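You operate a simulated robot arm through the tools that you are given. There is no shell and no other tool.

You are at the controls of a simulated two-armed robot. One attempt, no reset.

TASK
Gauge both screws on the table and put each in its size's bin.
Fine: slide each into the slot gauge till it wedges; each ends down inside its bin.

It is judged by the outcome, as a careful person would: the job done as asked, and still so three seconds after it is handed in. It fails if anything else is knocked over, pushed out of place, dropped, spilled or broken.

THE ROBOT
Two 6-joint arms with fingered hands on one trunk that stands fixed in place. Base frame: the origin is at the foot of the trunk, x ahead of it, y to its left, z up; the work surface is at about z = 850. Lengths are in mm, angles in degrees, forces in N, time in s.
The left shoulder is at [50, 170, 1083], the right one opposite. With the tool pointing down near the work surface each hand reaches from about 500 to 780 mm from the base axis, measured 20 degrees to its own side. Payload 3.5 kg a hand.
Tool frame (each hand has its own): the origin (TCP) lies between the finger pads and is the grasp point; the fingertips stand 26 mm ahead of it; z points along the fingers, y is the line along which they close. The gripper opens to 132 mm; its body begins 73 mm behind the TCP. The gripper is a hand of 3 fingers: y runs from the thumb to the fingers, the wrist lies at [0, 0, -234] in the tool frame, and closing takes about 1.5 s.
Orientation is that of the tool frame in the base frame, as a unit quaternion [x, y, z, w]. With the fingers straight down and closing along the base's y, the tool's x points along the base's -x, its y along +y and its z along -z.

THE INTERFACE
- The arms move only by the tool move_arm. It takes "left_steps", "right_steps" or both (then of equal length, played together; a hand with none holds still); each is a list of rows, each an object (a shift or turn left out is 0, a gripper value left out holds the last) with "linear": the shift along the base's x, y, z in mm, a list of three; "dr": the turn, a rotation vector about the base's x, y, z in degrees, a list of three. In form: [{"linear": [x, y, z], "dr": [rx, ry, rz]}, ...]. A call has 1 to 20 rows; each row shifts and turns the commanded pose from where the row before left it. "left_jaw" and "right_jaw" are, for a hand that has rows, the finger opening in mm, from 0 to 132, set as the call begins (left out, the last holds). A row lasts 0.2 s, in which the tool goes at most 50 mm and 8.6 degrees; a call with a longer step from one row to the next is refused whole, and so is a gripper value outside its range. Where a pose cannot be reached the arm comes as near as it can. A force on the tool above 60 N (or 10 N above the force at the start of the call, whichever is more), or a blocked arm, ends the call early, and 0.2 s more pass. The fingers move at their own pace (about 153 mm/s each) and stop on an object; they squeeze with about 24 N. The grip force told is the motor's: it shows also when the fingers shut on nothing. Time passes only in rows, and 0.2 s behind the last, so rows that do not move let the fingers close. The reply holds the time, the measured pose of the TCP, the force on the tool along the base axes, the opening and the grip force, in the units named above and with some noise, with the torque about the TCP (base axes, N m) and any sound that the robot's microphone picked up.
- Cameras (640 x 400 px; columns grow to the right, rows downward): "scene" is now at [42.2, -10.9, 1679.9]; the picture's right is [-0.12, -0.99, 0.00], its down [-0.67, 0.08, -0.74] and it looks along [0.74, -0.09, -0.67] (base axes); focal length 337 px, centre (320, 200). "left" rides on the left gripper at [-62, 3, -92] in its tool frame; the picture's right is [-0.05, -1.00, 0.00], its down [0.83, -0.04, -0.56] and it looks along [0.56, -0.03, 0.83] (tool axes); focal length 230 px, centre (320, 200). "right" rides on the right gripper at [62, 3, -92] in its tool frame; the picture's right is [-0.05, 1.00, 0.00], its down [-0.83, -0.04, -0.56] and it looks along [-0.55, -0.03, 0.83] (tool axes); focal length 230 px, centre (320, 200). There is no depth. A picture from a camera that has moved, and an enlarged one, comes with that camera's place and axes in the base frame and with its lens.
- grab_frame(camera): a new picture of that camera. No time passes.
- slide_trunk(by): slides the trunk up (or, below 0, down) by that many mm; the arms and the scene camera ride with it, the base frame stays. It gives what a move gives, with no picture.
- finger_targets(finger1, finger2, thumb_bend, hand): sets how far each is bent, from 0 (flat) to 1 (curled in); at 0.3 the hand is open as for a grip, at 0.7 the pads meet at the TCP. One left out holds its place. A second passes; each finger stops where it meets its share of the squeeze, and holds until it gets a number again. A gripper value or a shape takes the hand back. It gives what a move gives, with no picture; readings hold the bend of each and the force on the fingers (four entries, about 0 where the hand has none), thumb and palm.
- grasp_type(shape, hand): the hand has 3 fingers and takes this shape, open, in about a second: jaw (thumb against the fingers, like two jaws); tri (thumb and two fingers); tip (a fingertip pinch); poke (one finger out to press); point (the index stretched); flat (the hand flat); cup (the hand cupped); fist (a fist). The gripper value then closes the fingers along that shape, each until it touches; the sizes above hold for jaw. It gives what a move gives, with no picture.
- head_to(pan, tilt): turns the head with the scene camera to pan (to the left, within 86 degrees either way) and tilt (down, from -29 to 69), counted from straight ahead of the robot. It gives what a move gives.
- inspect(camera, box): a new picture of the part [left, top, right, bottom] of that camera's present view, enlarged. No time passes.
- job_done(): hands the job in; it is judged then, once.

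Nothing tells you positions but the pictures and the camera data. Unless the task says otherwise, let go and move clear before handing in.

The tools are called by a JSON object that holds its "method" and its "body". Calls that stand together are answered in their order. move_arm: Moves the arms, as the interface text tells. Its arguments: {"type":"object","properties":{"left_steps":{"type":"array"},"left_jaw":{"type":"number"},"right_steps":{"type":"array"},"right_jaw":{"type":"number"}},"required":[]} The other tools are called the same way: slide_trunk (by) moves the trunk up or down; grasp_type (shape, hand) gives the hand a shape; finger_targets (finger1, finger2, thumb_bend, hand) moves the fingers one by one; head_to (pan, tilt) turns the head that bears the scene camera; grab_frame (camera) takes a picture; inspect (camera, box) takes an enlarged picture of a part of a camera's view; job_done () hands the job in.

At the start:

```text
time: 0.0
left_eef_pos: [546.5, 271.7, 1132.7]
left_tool_rot: [-0.001, 1.0, 0.001, 0.001]
left_contact_force: [0.9, 0.3, -0.3]
left_torque: [0.0, 0.03, 0.01]
left_gripper_width: 132.1
left_grip_force: 0.1
left_shape: jaw
left_bend: [0.3, 0.3, 0.3]
left_finger forces: [0.1, 0.0, 0.0, 0.0, 0.0, 0.0]
right_eef_pos: [556.1, -184.8, 1213.4]
right_tool_rot: [0.0, 1.0, -0.001, 0.0]
right_contact_force: [0.7, -0.3, -0.1]
right_torque: [-0.03, 0.02, -0.01]
right_gripper_width: 131.8
right_grip_force: 0.1
right_shape: jaw
right_bend: [0.3, 0.3, 0.3]
right_finger forces: [0.0, 0.0, 0.0, 0.1, 0.0, 0.0]
trunk travel left (down, up): [-698.0, 12.0]
head pan, tilt (commanded): [-7.1, 42.1]
```

scene: 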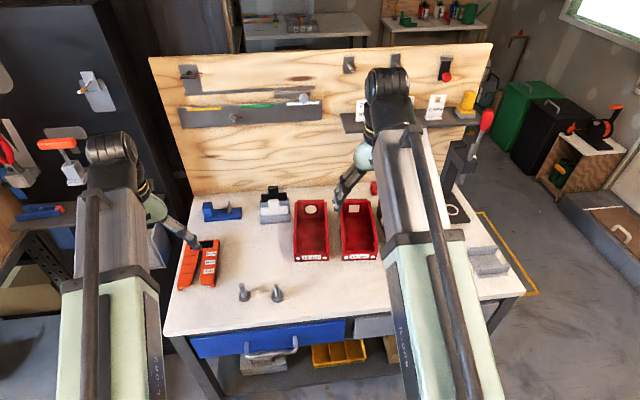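
right: 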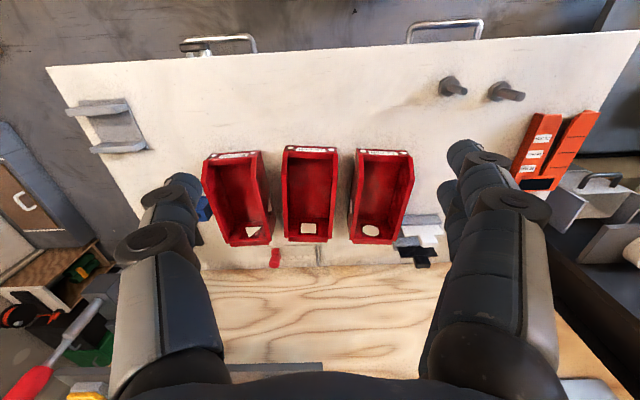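
left: 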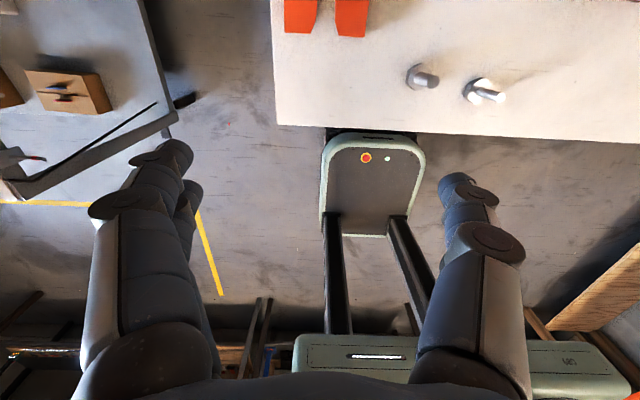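

I see two grey screws standing near the front edge of the table, an orange tapered slot gauge at the left, and three red bins with shape labels. I'll look closer at each before I move anything.

{"method": "inspect", "body": {"camera": "scene", "box": [160, 220, 320, 320]}}

{"method": "inspect", "body": {"camera": "right", "box": [420, 60, 620, 200]}}

{"method": "inspect", "body": {"camera": "right", "box": [180, 130, 440, 280]}}

{"method": "inspect", "body": {"camera": "scene", "box": [280, 180, 400, 280]}}

{"method": "inspect", "body": {"camera": "left", "box": [270, 0, 550, 140]}}

```text
4.00 times, centred on (240, 270) of scene
camera zoom: at [42.2, -10.9, 1679.9], right [-0.12, -0.99, 0.0], down [-0.67, 0.08, -0.74], along [0.74, -0.09, -0.67], focal length 1346 px, centre (640, -80)
```

zoom: 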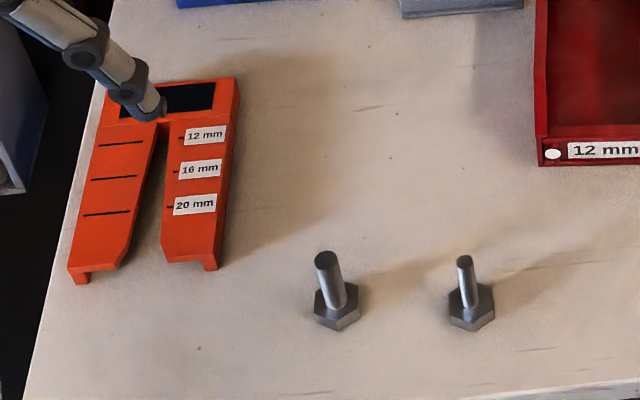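

```text
2.86 times, centred on (520, 130) of right
camera zoom: at [494.7, -181.5, 1306.4], right [0.05, 1.0, 0.0], down [0.83, -0.04, 0.56], along [0.55, -0.03, -0.83], focal length 657 px, centre (-251, 400)
```

zoom: 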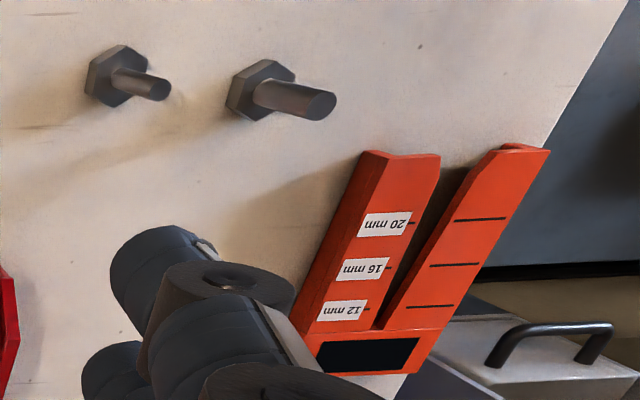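

```text
2.46 times, centred on (310, 205) of right
camera zoom: at [494.7, -181.5, 1306.4], right [0.05, 1.0, 0.0], down [0.83, -0.04, 0.56], along [0.55, -0.03, -0.83], focal length 566 px, centre (345, 188)
```

zoom: 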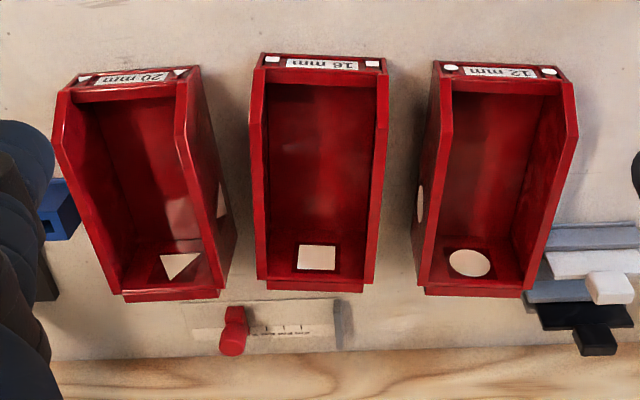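

```text
4.00 times, centred on (340, 230) of scene
camera zoom: at [42.2, -10.9, 1679.9], right [-0.12, -0.99, 0.0], down [-0.67, 0.08, -0.74], along [0.74, -0.09, -0.67], focal length 1346 px, centre (240, 80)
```

zoom: 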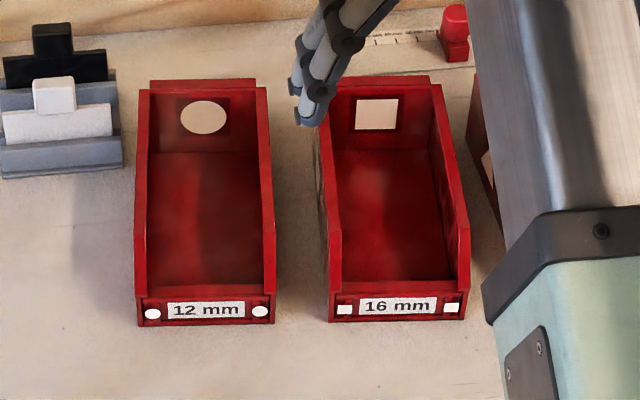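

```text
2.29 times, centred on (410, 70) of left
camera zoom: at [608.5, 275.2, 1224.9], right [0.05, -1.0, 0.0], down [-0.83, -0.04, 0.55], along [-0.55, -0.03, -0.83], focal length 526 px, centre (114, 497)
```

zoom: 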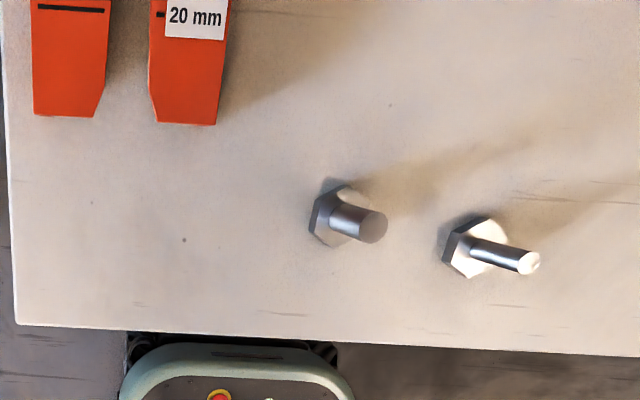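

I've made a rough estimate: the screws are near (574,135) and (562,42), the gauge is around y 225–318, and the bins start at about x=680. I need finer views to get the gauge's height and slot geometry.

{"method": "inspect", "body": {"camera": "scene", "box": [170, 235, 230, 295]}}

{"method": "inspect", "body": {"camera": "scene", "box": [230, 275, 294, 310]}}

{"method": "inspect", "body": {"camera": "right", "box": [500, 90, 610, 210]}}

{"method": "inspect", "body": {"camera": "left", "box": [390, 50, 520, 120]}}

```text
6.67 times, centred on (200, 265) of scene
camera zoom: at [42.2, -10.9, 1679.9], right [-0.12, -0.99, 0.0], down [-0.67, 0.08, -0.74], along [0.74, -0.09, -0.67], focal length 2244 px, centre (1120, -233)
```

zoom: 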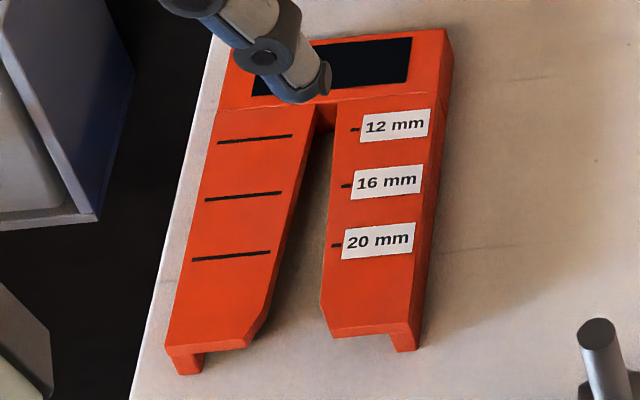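

```text
10.00 times, centred on (262, 292) of scene
camera zoom: at [42.2, -10.9, 1679.9], right [-0.12, -0.99, 0.0], down [-0.67, 0.08, -0.74], along [0.74, -0.09, -0.67], focal length 3366 px, centre (900, -725)
```

zoom: 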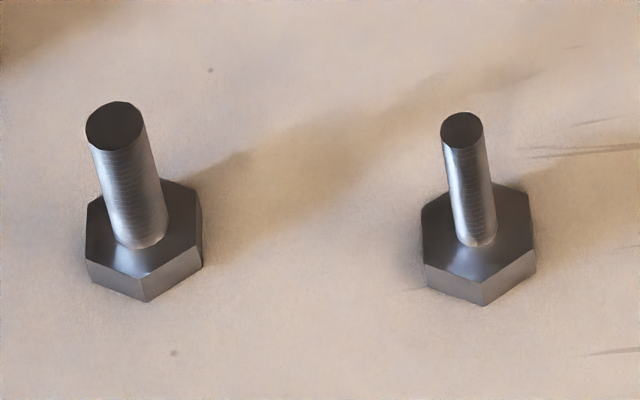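

```text
3.33 times, centred on (555, 150) of right
camera zoom: at [494.7, -181.5, 1306.4], right [0.05, 1.0, 0.0], down [0.83, -0.04, 0.56], along [0.55, -0.03, -0.83], focal length 767 px, centre (-463, 367)
```

zoom: 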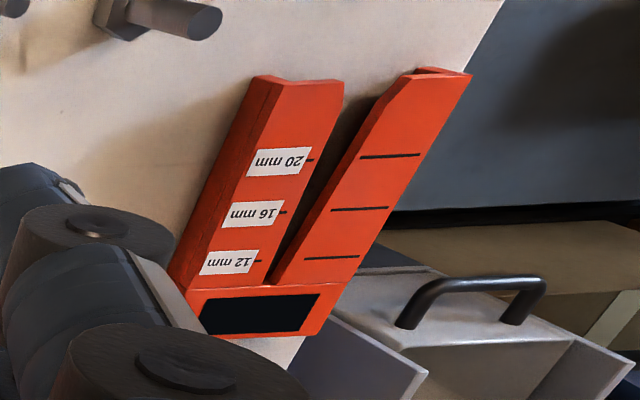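

```text
4.92 times, centred on (455, 85) of left
camera zoom: at [608.5, 275.2, 1224.9], right [0.05, -1.0, 0.0], down [-0.83, -0.04, 0.55], along [-0.55, -0.03, -0.83], focal length 1133 px, centre (-345, 766)
```

zoom: 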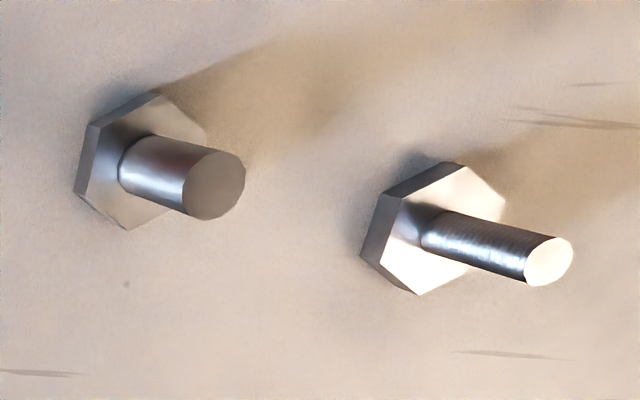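

The screws stand head-down, with a head about 10 mm thick and a total height of about 59 mm; their shanks look like roughly 12 and 16 mm. Next I need the gap under the gauge plate and the slot direction, so I'm zooming in more.

{"method": "inspect", "body": {"camera": "scene", "box": [180, 270, 220, 295]}}

{"method": "inspect", "body": {"camera": "right", "box": [530, 100, 610, 150]}}

{"method": "inspect", "body": {"camera": "left", "box": [265, 0, 385, 60]}}

{"method": "inspect", "body": {"camera": "scene", "box": [180, 235, 228, 265]}}

```text
16.00 times, centred on (200, 282) of scene
camera zoom: at [42.2, -10.9, 1679.9], right [-0.12, -0.99, 0.0], down [-0.67, 0.08, -0.74], along [0.74, -0.09, -0.67], focal length 5386 px, centre (2240, -1120)
```

zoom: 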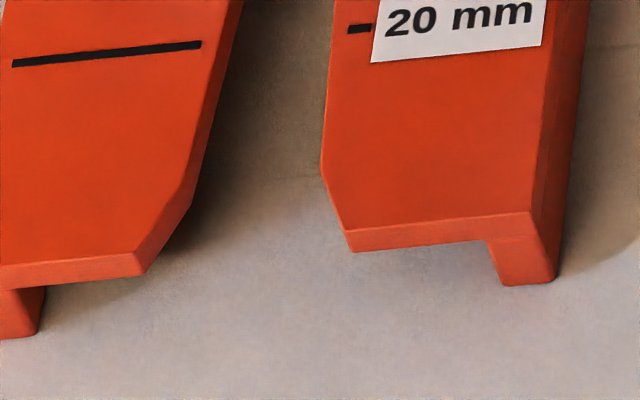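

```text
8.00 times, centred on (570, 125) of right
camera zoom: at [494.7, -181.5, 1306.4], right [0.05, 1.0, 0.0], down [0.83, -0.04, 0.56], along [0.55, -0.03, -0.83], focal length 1841 px, centre (-1680, 800)
```

zoom: 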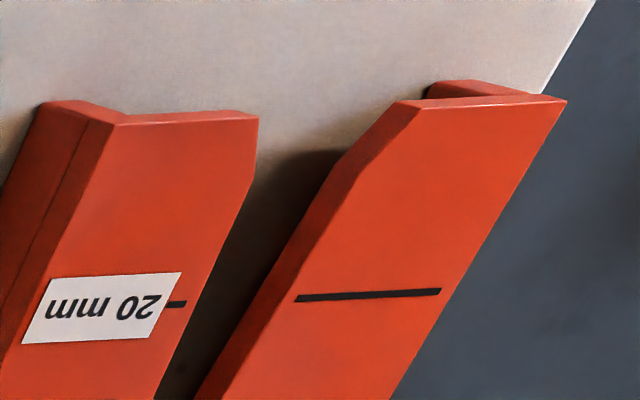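

```text
5.33 times, centred on (325, 30) of left
camera zoom: at [608.5, 275.2, 1224.9], right [0.05, -1.0, 0.0], down [-0.83, -0.04, 0.55], along [-0.55, -0.03, -0.83], focal length 1227 px, centre (293, 1107)
```

zoom: 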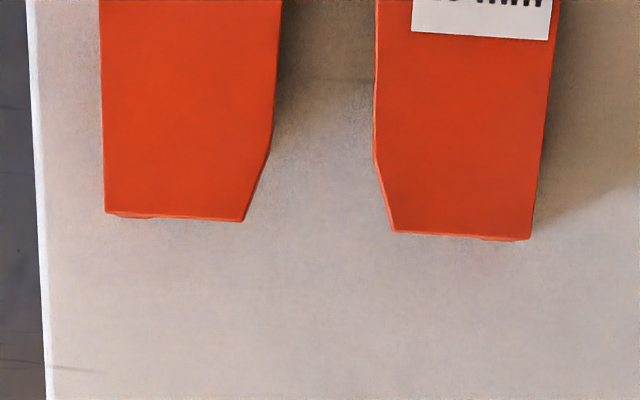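

```text
13.33 times, centred on (204, 250) of scene
camera zoom: at [42.2, -10.9, 1679.9], right [-0.12, -0.99, 0.0], down [-0.67, 0.08, -0.74], along [0.74, -0.09, -0.67], focal length 4488 px, centre (1867, -467)
```

zoom: 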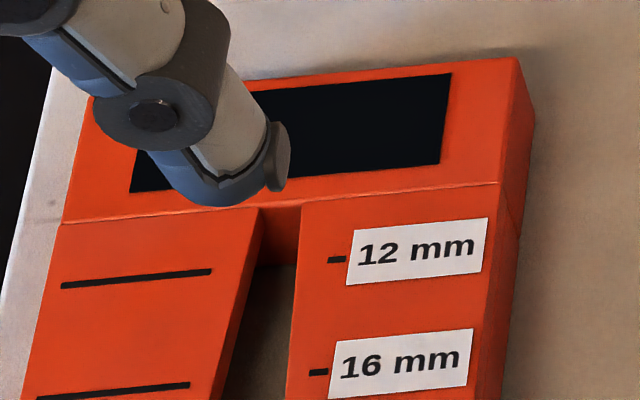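

The gauge plate stands on side legs, with its top at about z=871, so a standing screw's head should slide under it while the shank goes through the slot. I'll measure head thickness against that gap more closely.

{"method": "inspect", "body": {"camera": "scene", "box": [236, 290, 256, 308]}}

{"method": "inspect", "body": {"camera": "scene", "box": [268, 290, 288, 308]}}

{"method": "inspect", "body": {"camera": "scene", "box": [198, 278, 218, 292]}}

{"method": "inspect", "body": {"camera": "scene", "box": [176, 280, 196, 294]}}

```text
16.00 times, centred on (246, 299) of scene
camera zoom: at [42.2, -10.9, 1679.9], right [-0.12, -0.99, 0.0], down [-0.67, 0.08, -0.74], along [0.74, -0.09, -0.67], focal length 5386 px, centre (1504, -1384)
```

zoom: 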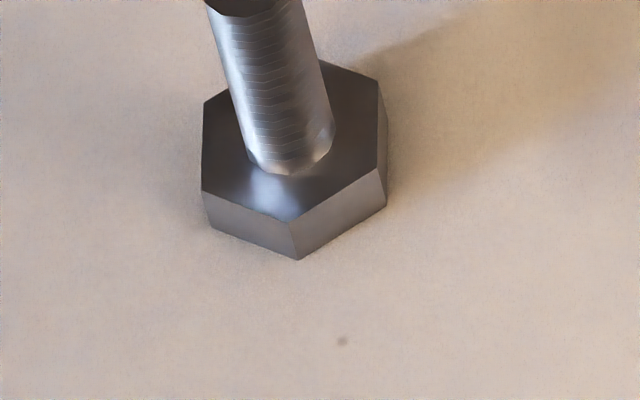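

```text
16.00 times, centred on (278, 299) of scene
camera zoom: at [42.2, -10.9, 1679.9], right [-0.12, -0.99, 0.0], down [-0.67, 0.08, -0.74], along [0.74, -0.09, -0.67], focal length 5386 px, centre (992, -1384)
```

zoom: 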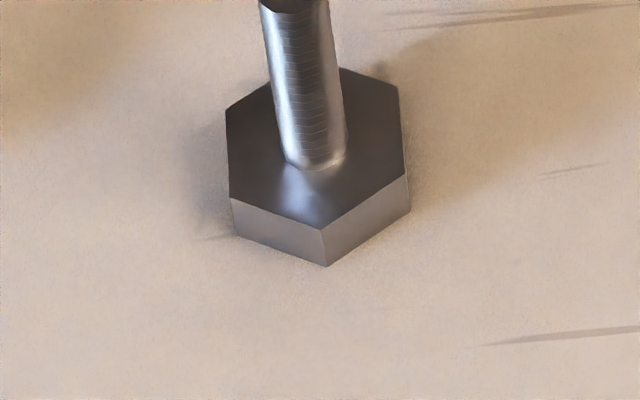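

```text
16.00 times, centred on (208, 285) of scene
camera zoom: at [42.2, -10.9, 1679.9], right [-0.12, -0.99, 0.0], down [-0.67, 0.08, -0.74], along [0.74, -0.09, -0.67], focal length 5386 px, centre (2112, -1160)
```

zoom: 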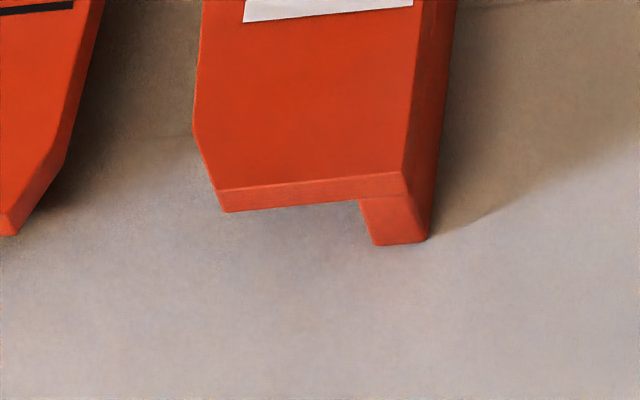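

```text
16.00 times, centred on (186, 287) of scene
camera zoom: at [42.2, -10.9, 1679.9], right [-0.12, -0.99, 0.0], down [-0.67, 0.08, -0.74], along [0.74, -0.09, -0.67], focal length 5386 px, centre (2464, -1192)
```

zoom: 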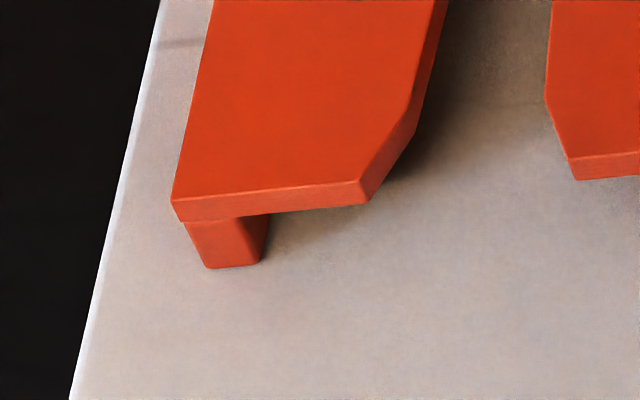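

The gauge lies square to the base axes: slot centre line at y≈270, mouth at x≈621, and the 20/16/12 marks at x≈665/697/729. The gap under it is about 14 mm against a head of about 12 mm. Before gripping I want to see how the left fingers meet, so I'll close them in free air.

{"method": "move_arm", "body": {"left_steps": [{"linear": [0, 0, 0]}, {"linear": [0, 0, 0]}, {"linear": [0, 0, 0]}, {"linear": [0, 0, 0]}, {"linear": [0, 0, 0]}, {"linear": [0, 0, 0]}, {"linear": [0, 0, 0]}, {"linear": [0, 0, 0]}], "left_jaw": 10}}

{"method": "grab_frame", "body": {"camera": "left"}}

{"method": "inspect", "body": {"camera": "scene", "box": [60, 120, 240, 270]}}

```text
time: 1.8
left_eef_pos: [547.6, 270.9, 1134.1]
left_tool_rot: [0.0, 1.0, 0.001, 0.001]
left_contact_force: [-0.1, -0.4, -0.1]
left_torque: [-0.02, 0.01, 0.02]
left_gripper_width: 10.4
left_grip_force: 0.1
left_shape: jaw
left_bend: [0.71, 0.71, 0.7]
left_finger forces: [0.1, 0.0, 0.1, 0.1, 0.0, 0.1]
right_eef_pos: [555.8, -183.7, 1214.1]
right_tool_rot: [0.0, 1.0, -0.001, -0.001]
right_contact_force: [0.5, 0.0, 0.2]
right_torque: [0.02, 0.03, 0.01]
right_gripper_width: 132.0
right_grip_force: 0.1
right_shape: jaw
right_bend: [0.3, 0.3, 0.3]
right_finger forces: [0.0, 0.1, 0.1, 0.0, 0.1, 0.0]
trunk travel left (down, up): [-698.0, 12.0]
head pan, tilt (commanded): [-7.1, 42.1]
```

```text
taken
camera left: at [608.5, 275.2, 1224.9], right [0.05, -1.0, 0.0], down [-0.83, -0.04, 0.55], along [-0.55, -0.03, -0.83], focal length 230 px, centre (320, 200)
```

left: 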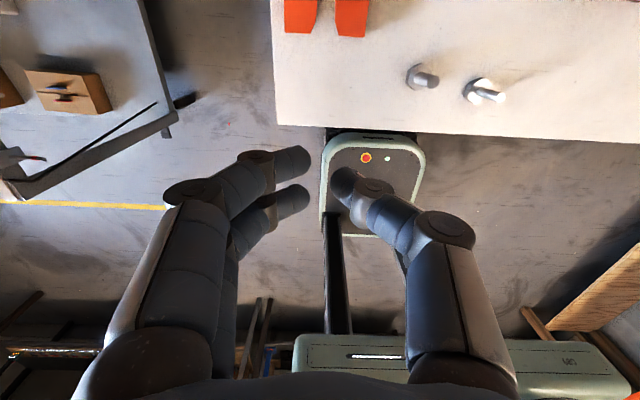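

```text
2.67 times, centred on (150, 195) of scene
camera zoom: at [42.2, -10.9, 1679.9], right [-0.12, -0.99, 0.0], down [-0.67, 0.08, -0.74], along [0.74, -0.09, -0.67], focal length 898 px, centre (773, 213)
```

zoom: 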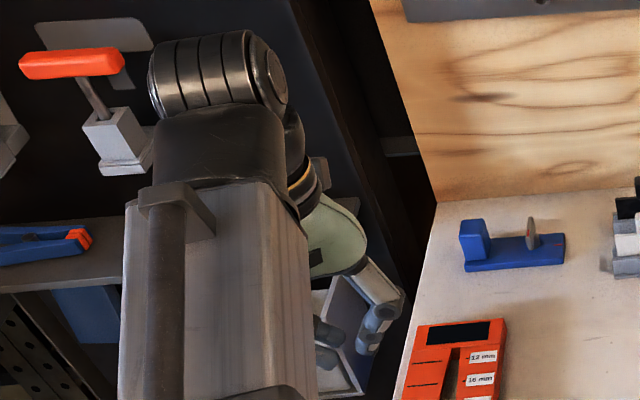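

The hand closes as two fingertips against a thumb that lands between them, with the tips roughly 20 mm ahead of the TCP. That should cradle a shank well. I'll start with the larger screw, moving the left hand above it with a narrower opening so I don't disturb the other one.

{"method": "move_arm", "body": {"left_steps": [{"linear": [6.36, -27.74, -26.58]}, {"linear": [6.36, -27.74, -26.58]}, {"linear": [6.36, -27.74, -26.58]}, {"linear": [6.36, -27.74, -26.58]}, {"linear": [6.36, -27.74, -26.58]}, {"linear": [0, 0, 0]}, {"linear": [0, 0, 0]}], "left_jaw": 60}}

{"method": "grab_frame", "body": {"camera": "left"}}

{"method": "grab_frame", "body": {"camera": "scene"}}

{"method": "grab_frame", "body": {"camera": "right"}}

```text
time: 3.4
left_eef_pos: [578.5, 133.8, 1002.4]
left_tool_rot: [0.001, 1.0, 0.002, 0.001]
left_contact_force: [0.3, 0.2, 0.4]
left_torque: [0.01, 0.06, 0.04]
left_gripper_width: 59.7
left_grip_force: 0.1
left_shape: jaw
left_bend: [0.73, 0.73, 0.7]
left_finger forces: [0.0, 0.1, 0.0, 0.0, 0.1, 0.1]
right_eef_pos: [557.1, -185.6, 1213.9]
right_tool_rot: [0.0, 1.0, -0.001, 0.0]
right_contact_force: [1.0, 0.0, -0.9]
right_torque: [0.0, -0.01, -0.01]
right_gripper_width: 131.7
right_grip_force: 0.0
right_shape: jaw
right_bend: [0.3, 0.3, 0.3]
right_finger forces: [0.0, 0.1, 0.0, 0.1, 0.0, 0.1]
trunk travel left (down, up): [-698.0, 12.0]
head pan, tilt (commanded): [-7.1, 42.1]
```

```text
taken
camera left: at [639.4, 138.0, 1093.0], right [0.05, -1.0, 0.0], down [-0.83, -0.04, 0.55], along [-0.55, -0.03, -0.83], focal length 230 px, centre (320, 200)
```

left: 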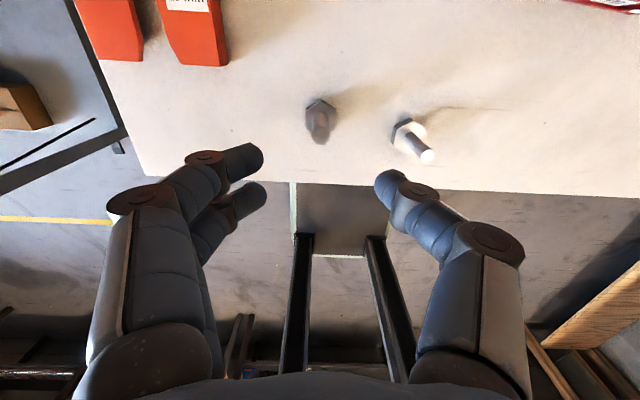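

```text
taken
camera scene: at [42.3, -11.1, 1679.9], right [-0.12, -0.99, 0.0], down [-0.67, 0.08, -0.74], along [0.74, -0.09, -0.67], focal length 337 px, centre (320, 200)
```

scene: 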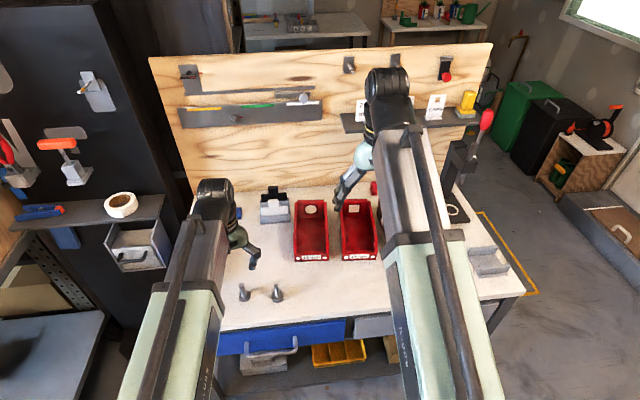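

```text
taken
camera right: at [494.8, -181.6, 1306.4], right [0.05, 1.0, 0.0], down [0.83, -0.04, 0.56], along [0.55, -0.03, -0.83], focal length 230 px, centre (320, 200)
```

right: 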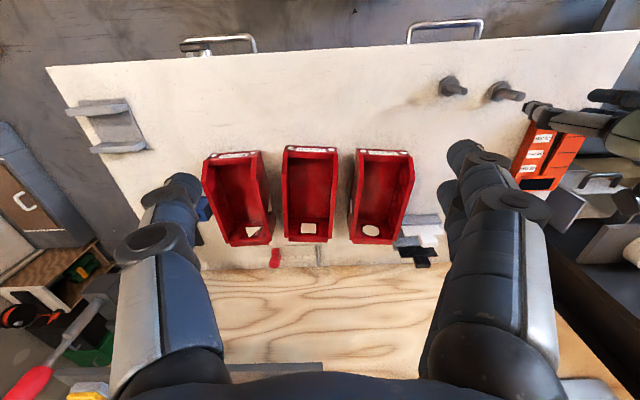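

{"method": "inspect", "body": {"camera": "left", "box": [280, 80, 360, 150]}}

{"method": "inspect", "body": {"camera": "scene", "box": [200, 220, 300, 310]}}

```text
5.71 times, centred on (320, 115) of left
camera zoom: at [639.4, 138.0, 1093.0], right [0.05, -1.0, 0.0], down [-0.83, -0.04, 0.55], along [-0.55, -0.03, -0.83], focal length 1315 px, centre (320, 686)
```

zoom: 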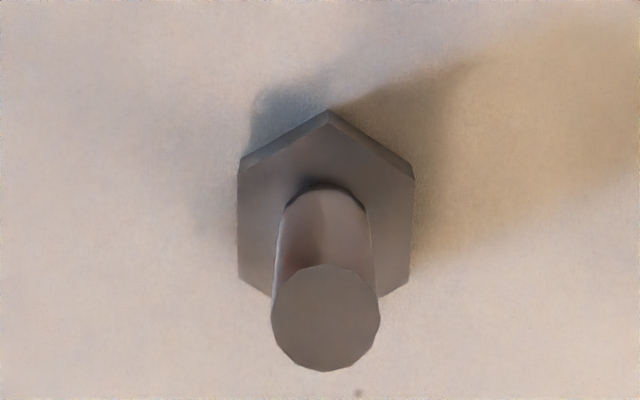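

```text
4.44 times, centred on (250, 265) of scene
camera zoom: at [42.3, -11.1, 1679.9], right [-0.12, -0.99, 0.0], down [-0.67, 0.08, -0.74], along [0.74, -0.09, -0.67], focal length 1496 px, centre (631, -89)
```

zoom: 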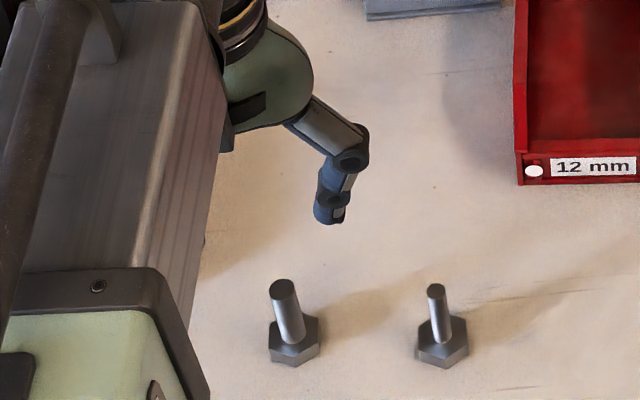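

The left camera confirms screw A at about (579,134) with its top near z=909, and the hand is centred above it. I'll lower straight down so the fingertips stay about 5 mm above the gauge plate's height, then look again.

{"method": "move_arm", "body": {"left_steps": [{"linear": [0.3, -0.2, -25]}, {"linear": [0.3, -0.2, -25]}, {"linear": [0.2, -0.1, -25]}, {"linear": [0, 0, -15]}, {"linear": [0, 0, -7]}, {"linear": [0, 0, 0]}, {"linear": [0, 0, 0]}]}}

{"method": "grab_frame", "body": {"camera": "left"}}

{"method": "inspect", "body": {"camera": "scene", "box": [200, 240, 300, 310]}}

```text
time: 5.0
left_eef_pos: [580.1, 132.9, 903.7]
left_tool_rot: [0.0, 1.0, 0.002, 0.0]
left_contact_force: [-1.3, 0.4, 0.5]
left_torque: [-0.01, 0.04, 0.02]
left_gripper_width: 59.5
left_grip_force: 0.0
left_shape: jaw
left_bend: [0.73, 0.73, 0.7]
left_finger forces: [0.0, 0.0, 0.0, 0.0, 0.1, 0.0]
right_eef_pos: [557.4, -185.2, 1215.3]
right_tool_rot: [0.0, 1.0, -0.001, 0.0]
right_contact_force: [0.8, 0.4, -0.4]
right_torque: [0.0, 0.03, 0.05]
right_gripper_width: 132.0
right_grip_force: 0.0
right_shape: jaw
right_bend: [0.3, 0.3, 0.3]
right_finger forces: [0.0, 0.1, 0.0, 0.1, 0.0, 0.0]
trunk travel left (down, up): [-698.0, 12.0]
head pan, tilt (commanded): [-7.1, 42.1]
```

```text
taken
camera left: at [641.0, 136.5, 994.6], right [0.05, -1.0, 0.0], down [-0.83, -0.04, 0.55], along [-0.55, -0.03, -0.83], focal length 230 px, centre (320, 200)
```

left: 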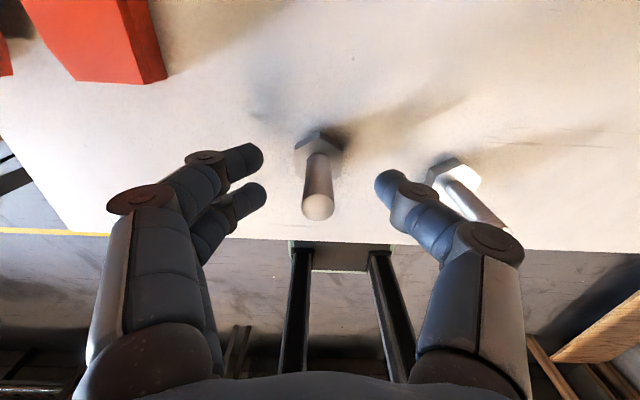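

```text
5.71 times, centred on (250, 275) of scene
camera zoom: at [42.2, -10.9, 1679.9], right [-0.12, -0.99, 0.0], down [-0.67, 0.08, -0.74], along [0.74, -0.09, -0.67], focal length 1924 px, centre (720, -229)
```

zoom: 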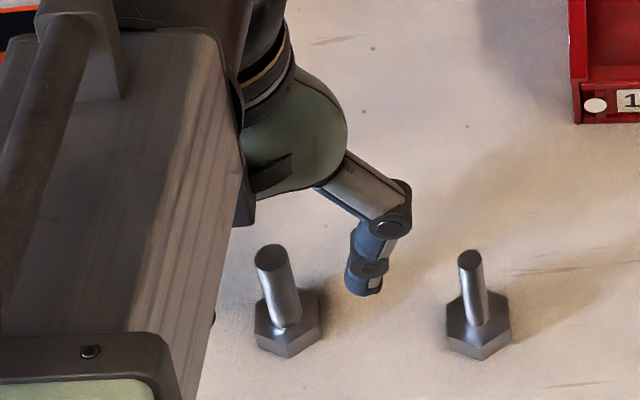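

The shank stands between the fingertips. I'll raise 2 mm for clearance over the gauge plate and close on it.

{"method": "move_arm", "body": {"left_steps": [{"linear": [0, 0, 2]}, {"linear": [0, 0, 0]}]}}

{"method": "move_arm", "body": {"left_steps": [{"linear": [0, 0, 0]}, {"linear": [0, 0, 0]}, {"linear": [0, 0, 0]}, {"linear": [0, 0, 0]}, {"linear": [0, 0, 0]}, {"linear": [0, 0, 0]}, {"linear": [0, 0, 0]}, {"linear": [0, 0, 0]}], "left_jaw": 0}}

{"method": "grab_frame", "body": {"camera": "left"}}

{"method": "inspect", "body": {"camera": "scene", "box": [200, 240, 300, 310]}}

```text
time: 5.6
left_eef_pos: [579.2, 132.1, 904.9]
left_tool_rot: [-0.001, 1.0, 0.001, 0.0]
left_contact_force: [-0.5, 0.2, 0.3]
left_torque: [-0.02, 0.02, 0.0]
left_gripper_width: 59.3
left_grip_force: 0.0
left_shape: jaw
left_bend: [0.73, 0.73, 0.7]
left_finger forces: [0.0, 0.0, 0.0, 0.0, 0.0, 0.1]
right_eef_pos: [556.8, -185.1, 1214.8]
right_tool_rot: [0.001, 1.0, -0.001, 0.0]
right_contact_force: [-0.3, 0.2, 0.1]
right_torque: [-0.01, 0.04, -0.04]
right_gripper_width: 131.8
right_grip_force: 0.0
right_shape: jaw
right_bend: [0.3, 0.3, 0.3]
right_finger forces: [0.1, 0.0, 0.1, 0.0, 0.0, 0.0]
trunk travel left (down, up): [-698.0, 12.0]
head pan, tilt (commanded): [-7.1, 42.1]
```

```text
time: 7.4
left_eef_pos: [580.2, 132.8, 905.2]
left_tool_rot: [0.0, 1.0, 0.001, 0.001]
left_contact_force: [-0.4, -0.3, 0.9]
left_torque: [0.04, 0.01, 0.04]
left_gripper_width: 4.3
left_grip_force: 24.0
left_shape: jaw
left_bend: [0.7, 0.7, 0.7]
left_finger forces: [9.6, 9.7, 0.0, 0.0, 21.0, 0.0]
right_eef_pos: [557.0, -184.7, 1214.8]
right_tool_rot: [0.0, 1.0, 0.0, 0.0]
right_contact_force: [-0.2, -0.7, 0.2]
right_torque: [0.02, 0.02, -0.01]
right_gripper_width: 131.9
right_grip_force: 0.0
right_shape: jaw
right_bend: [0.3, 0.3, 0.3]
right_finger forces: [0.0, 0.1, 0.0, 0.0, 0.0, 0.0]
trunk travel left (down, up): [-698.0, 12.0]
head pan, tilt (commanded): [-7.1, 42.1]
```

```text
taken
camera left: at [641.1, 136.3, 996.8], right [0.05, -1.0, 0.0], down [-0.83, -0.04, 0.55], along [-0.55, -0.03, -0.83], focal length 230 px, centre (320, 200)
```

left: 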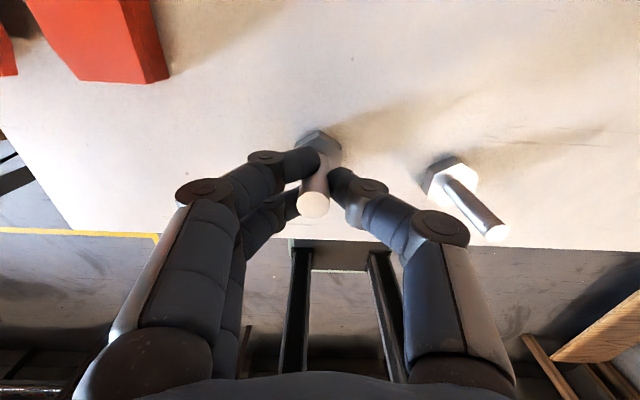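

```text
5.71 times, centred on (250, 275) of scene
camera zoom: at [42.3, -10.9, 1679.9], right [-0.12, -0.99, 0.0], down [-0.67, 0.08, -0.74], along [0.74, -0.09, -0.67], focal length 1924 px, centre (720, -229)
```

zoom: 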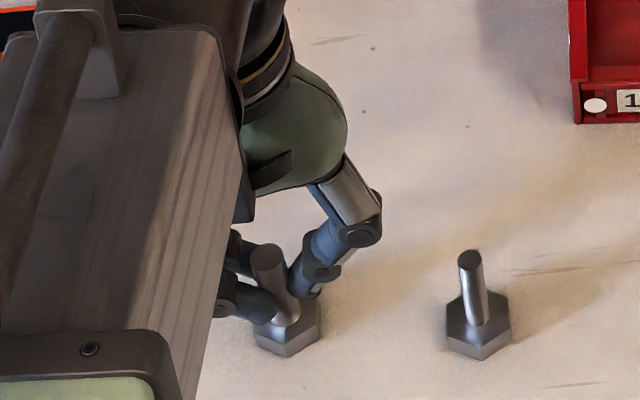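

The three-point grip is firm and the screw is still upright. I'll lift it 5 mm, carry it to just in front of the slot mouth on the y≈270 centre line, and check it there.

{"method": "move_arm", "body": {"left_steps": [{"linear": [0, 0, 3]}, {"linear": [0, 0, 3]}, {"linear": [0, 15, 0]}, {"linear": [0, 25, 0]}, {"linear": [0, 25, 0]}, {"linear": [0, 25, 0]}, {"linear": [0, 25, 0]}, {"linear": [0, 18.7, 0]}, {"linear": [0, 0, 0]}, {"linear": [0, 0, 0]}]}}

{"method": "grab_frame", "body": {"camera": "left"}}

{"method": "grab_frame", "body": {"camera": "scene"}}

{"method": "grab_frame", "body": {"camera": "right"}}

```text
time: 9.6
left_eef_pos: [579.3, 266.1, 910.8]
left_tool_rot: [0.0, 1.0, 0.001, 0.001]
left_contact_force: [-0.4, 0.3, -1.0]
left_torque: [-0.01, 0.0, -0.04]
left_gripper_width: 4.0
left_grip_force: 23.9
left_shape: jaw
left_bend: [0.7, 0.7, 0.7]
left_finger forces: [10.2, 10.0, 0.0, 0.1, 21.1, 0.0]
right_eef_pos: [556.9, -184.9, 1213.9]
right_tool_rot: [0.0, 1.0, -0.001, 0.001]
right_contact_force: [0.0, 0.0, -0.6]
right_torque: [0.04, 0.0, 0.02]
right_gripper_width: 131.8
right_grip_force: 0.1
right_shape: jaw
right_bend: [0.3, 0.3, 0.3]
right_finger forces: [0.1, 0.0, 0.1, 0.0, 0.1, 0.1]
trunk travel left (down, up): [-698.0, 12.0]
head pan, tilt (commanded): [-7.1, 42.1]
```

```text
taken
camera left: at [640.3, 269.9, 1002.4], right [0.05, -1.0, 0.0], down [-0.83, -0.04, 0.55], along [-0.55, -0.03, -0.83], focal length 230 px, centre (320, 200)
```

left: 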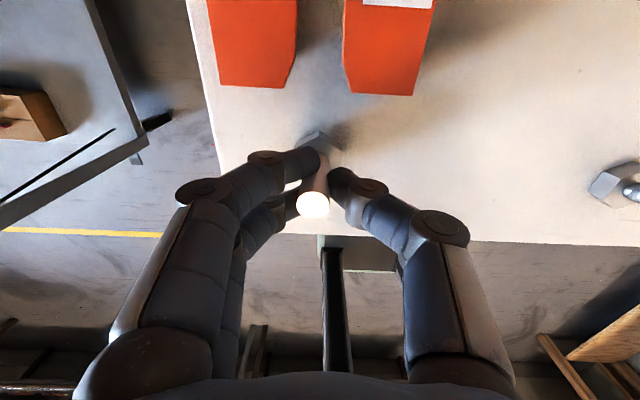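

```text
taken
camera scene: at [42.3, -10.8, 1679.9], right [-0.12, -0.99, 0.0], down [-0.67, 0.08, -0.74], along [0.74, -0.09, -0.67], focal length 337 px, centre (320, 200)
```

scene: 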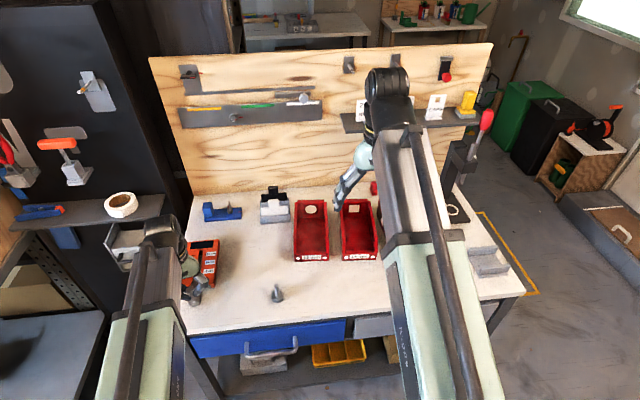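

```text
taken
camera right: at [494.8, -181.4, 1306.4], right [0.05, 1.0, 0.0], down [0.83, -0.04, 0.56], along [0.55, -0.03, -0.83], focal length 230 px, centre (320, 200)
```

right: 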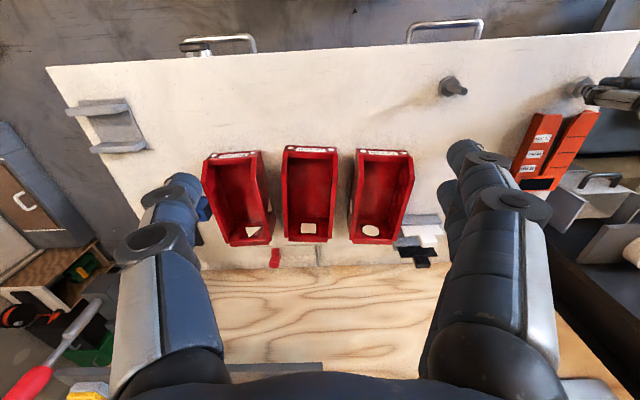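

{"method": "inspect", "body": {"camera": "left", "box": [270, 0, 370, 100]}}

{"method": "inspect", "body": {"camera": "left", "box": [280, 120, 370, 220]}}

{"method": "inspect", "body": {"camera": "scene", "box": [170, 235, 230, 310]}}

{"method": "inspect", "body": {"camera": "right", "box": [500, 70, 620, 190]}}

```text
4.00 times, centred on (320, 50) of left
camera zoom: at [640.3, 269.9, 1002.4], right [0.05, -1.0, 0.0], down [-0.83, -0.04, 0.55], along [-0.55, -0.03, -0.83], focal length 920 px, centre (320, 800)
```

zoom: 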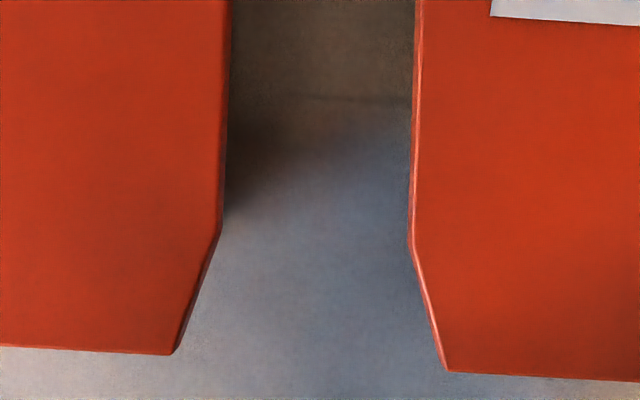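

```text
4.00 times, centred on (325, 170) of left
camera zoom: at [640.3, 269.9, 1002.4], right [0.05, -1.0, 0.0], down [-0.83, -0.04, 0.55], along [-0.55, -0.03, -0.83], focal length 920 px, centre (300, 320)
```

zoom: 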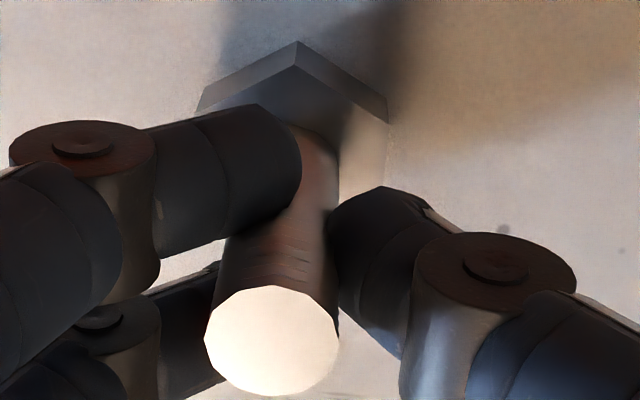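

```text
5.33 times, centred on (200, 272) of scene
camera zoom: at [42.3, -10.8, 1679.9], right [-0.12, -0.99, 0.0], down [-0.67, 0.08, -0.74], along [0.74, -0.09, -0.67], focal length 1795 px, centre (960, -187)
```

zoom: 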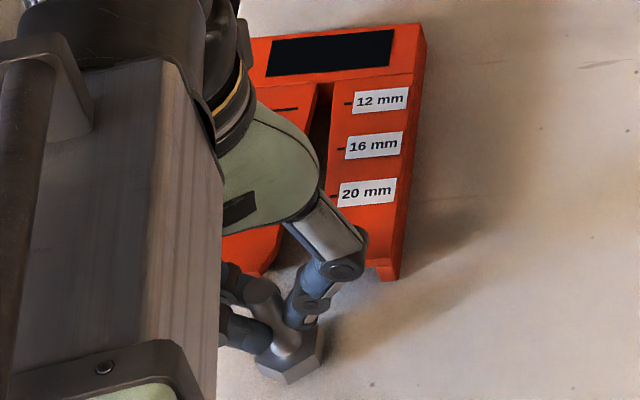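

```text
3.33 times, centred on (560, 130) of right
camera zoom: at [494.8, -181.4, 1306.4], right [0.05, 1.0, 0.0], down [0.83, -0.04, 0.56], along [0.55, -0.03, -0.83], focal length 767 px, centre (-480, 433)
```

zoom: 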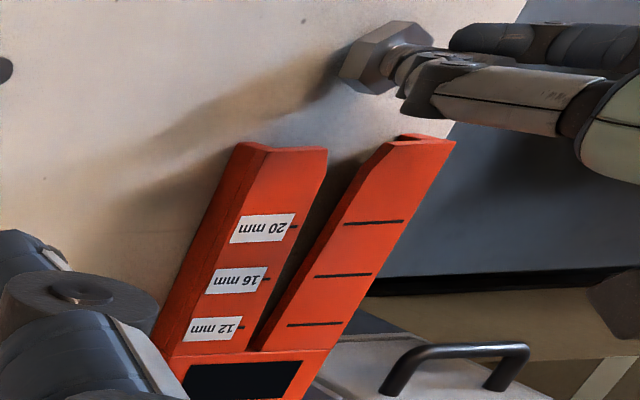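

The screw is held nearly upright, with its head centre at about (579,268), and the slot centre line measures y≈269.8. I'll bring it up to the mouth, shift about 1 mm in y, and set the head gently back down on the table.

{"method": "move_arm", "body": {"left_steps": [{"linear": [7, 0.6, 0]}, {"linear": [7, 0.6, 0]}, {"linear": [7, 0, 0]}, {"linear": [0, 0, -2]}, {"linear": [0, 0, -1.5]}, {"linear": [0, 0, -1.5]}, {"linear": [0, 0, 0]}, {"linear": [0, 0, 0]}]}}

{"method": "inspect", "body": {"camera": "left", "box": [270, 60, 380, 220]}}

{"method": "inspect", "body": {"camera": "scene", "box": [180, 265, 230, 305]}}

{"method": "inspect", "body": {"camera": "right", "box": [540, 70, 620, 130]}}

```text
time: 11.4
left_eef_pos: [601.4, 268.0, 905.2]
left_tool_rot: [0.0, 1.0, 0.001, 0.001]
left_contact_force: [0.3, 0.2, -0.9]
left_torque: [0.01, -0.02, 0.0]
left_gripper_width: 4.1
left_grip_force: 23.9
left_shape: jaw
left_bend: [0.7, 0.7, 0.7]
left_finger forces: [10.0, 9.9, 0.0, 0.0, 21.0, 0.0]
right_eef_pos: [557.2, -185.4, 1214.8]
right_tool_rot: [0.0, 1.0, -0.001, 0.0]
right_contact_force: [0.0, 0.9, -0.6]
right_torque: [-0.01, -0.03, -0.03]
right_gripper_width: 131.8
right_grip_force: 0.1
right_shape: jaw
right_bend: [0.3, 0.3, 0.3]
right_finger forces: [0.0, 0.0, 0.0, 0.1, 0.1, 0.0]
trunk travel left (down, up): [-698.0, 12.0]
head pan, tilt (commanded): [-7.1, 42.1]
```

```text
2.50 times, centred on (325, 140) of left
camera zoom: at [662.5, 270.7, 997.5], right [0.05, -1.0, 0.0], down [-0.83, -0.04, 0.55], along [-0.55, -0.03, -0.83], focal length 575 px, centre (308, 350)
```

zoom: 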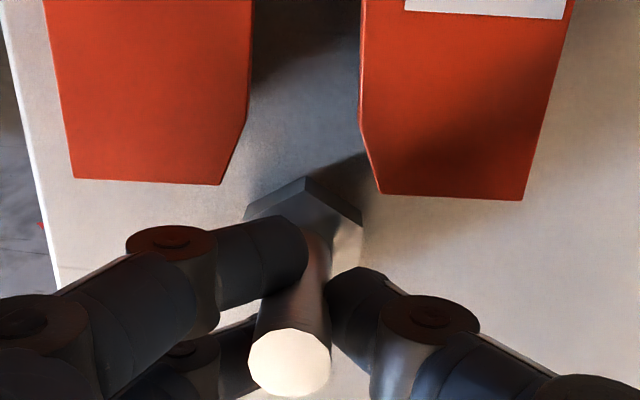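

```text
10.00 times, centred on (205, 285) of scene
camera zoom: at [42.3, -10.8, 1679.9], right [-0.12, -0.99, 0.0], down [-0.67, 0.08, -0.74], along [0.74, -0.09, -0.67], focal length 3366 px, centre (1470, -650)
```

zoom: 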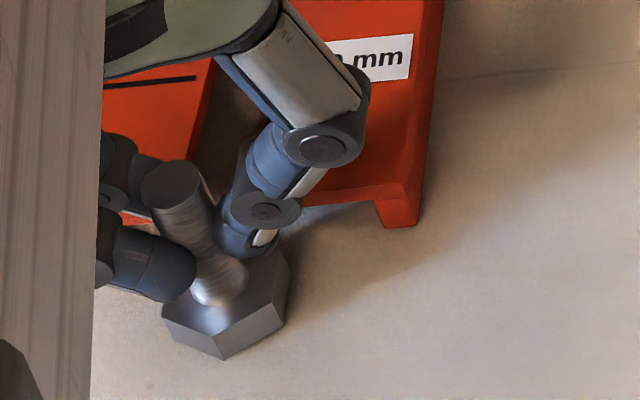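

```text
6.67 times, centred on (580, 100) of right
camera zoom: at [494.8, -181.4, 1306.4], right [0.05, 1.0, 0.0], down [0.83, -0.04, 0.56], along [0.55, -0.03, -0.83], focal length 1534 px, centre (-1413, 867)
```

zoom: 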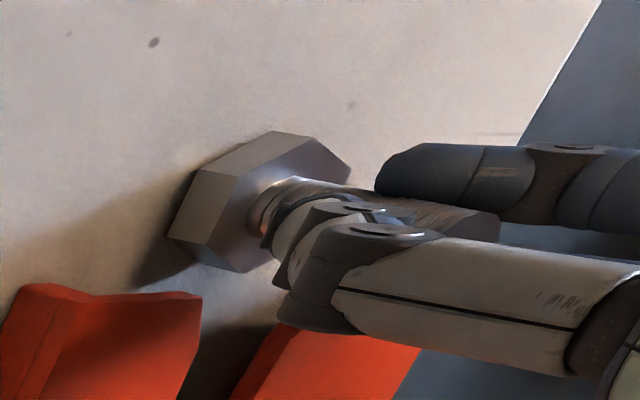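

{"method": "move_arm", "body": {"left_steps": [{"linear": [0, 0, -0.5]}, {"linear": [0, 0, -0.5]}, {"linear": [0, 0, 0]}]}}

{"method": "inspect", "body": {"camera": "scene", "box": [190, 280, 220, 305]}}

{"method": "inspect", "body": {"camera": "left", "box": [290, 110, 360, 220]}}

```text
time: 12.2
left_eef_pos: [599.8, 266.8, 905.0]
left_tool_rot: [0.0, 1.0, 0.001, 0.001]
left_contact_force: [0.7, 0.4, -0.6]
left_torque: [0.04, 0.01, 0.0]
left_gripper_width: 4.1
left_grip_force: 24.3
left_shape: jaw
left_bend: [0.7, 0.7, 0.7]
left_finger forces: [10.1, 10.0, 0.1, 0.0, 21.0, 0.0]
right_eef_pos: [556.4, -184.7, 1215.3]
right_tool_rot: [0.0, 1.0, -0.001, 0.0]
right_contact_force: [-0.5, -0.5, -0.5]
right_torque: [0.0, 0.04, -0.04]
right_gripper_width: 131.8
right_grip_force: 0.0
right_shape: jaw
right_bend: [0.3, 0.3, 0.3]
right_finger forces: [0.0, 0.0, 0.0, 0.1, 0.1, 0.1]
trunk travel left (down, up): [-698.0, 12.0]
head pan, tilt (commanded): [-7.1, 42.1]
```

```text
16.00 times, centred on (205, 292) of scene
camera zoom: at [42.3, -10.8, 1679.9], right [-0.12, -0.99, 0.0], down [-0.67, 0.08, -0.74], along [0.74, -0.09, -0.67], focal length 5386 px, centre (2160, -1280)
```

zoom: 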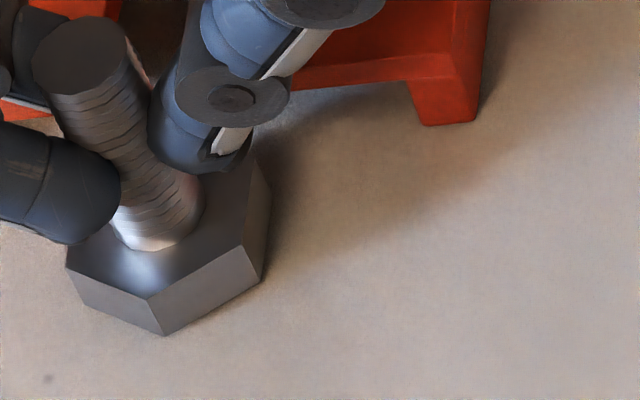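

```text
3.64 times, centred on (325, 165) of left
camera zoom: at [662.7, 271.0, 997.1], right [0.05, -1.0, 0.0], down [-0.83, -0.04, 0.55], along [-0.55, -0.03, -0.83], focal length 837 px, centre (302, 327)
```

zoom: 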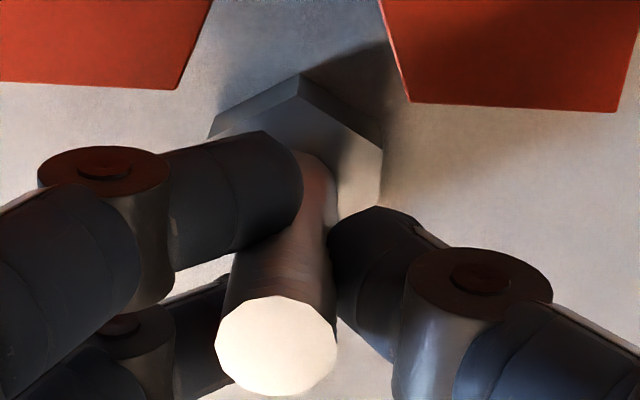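

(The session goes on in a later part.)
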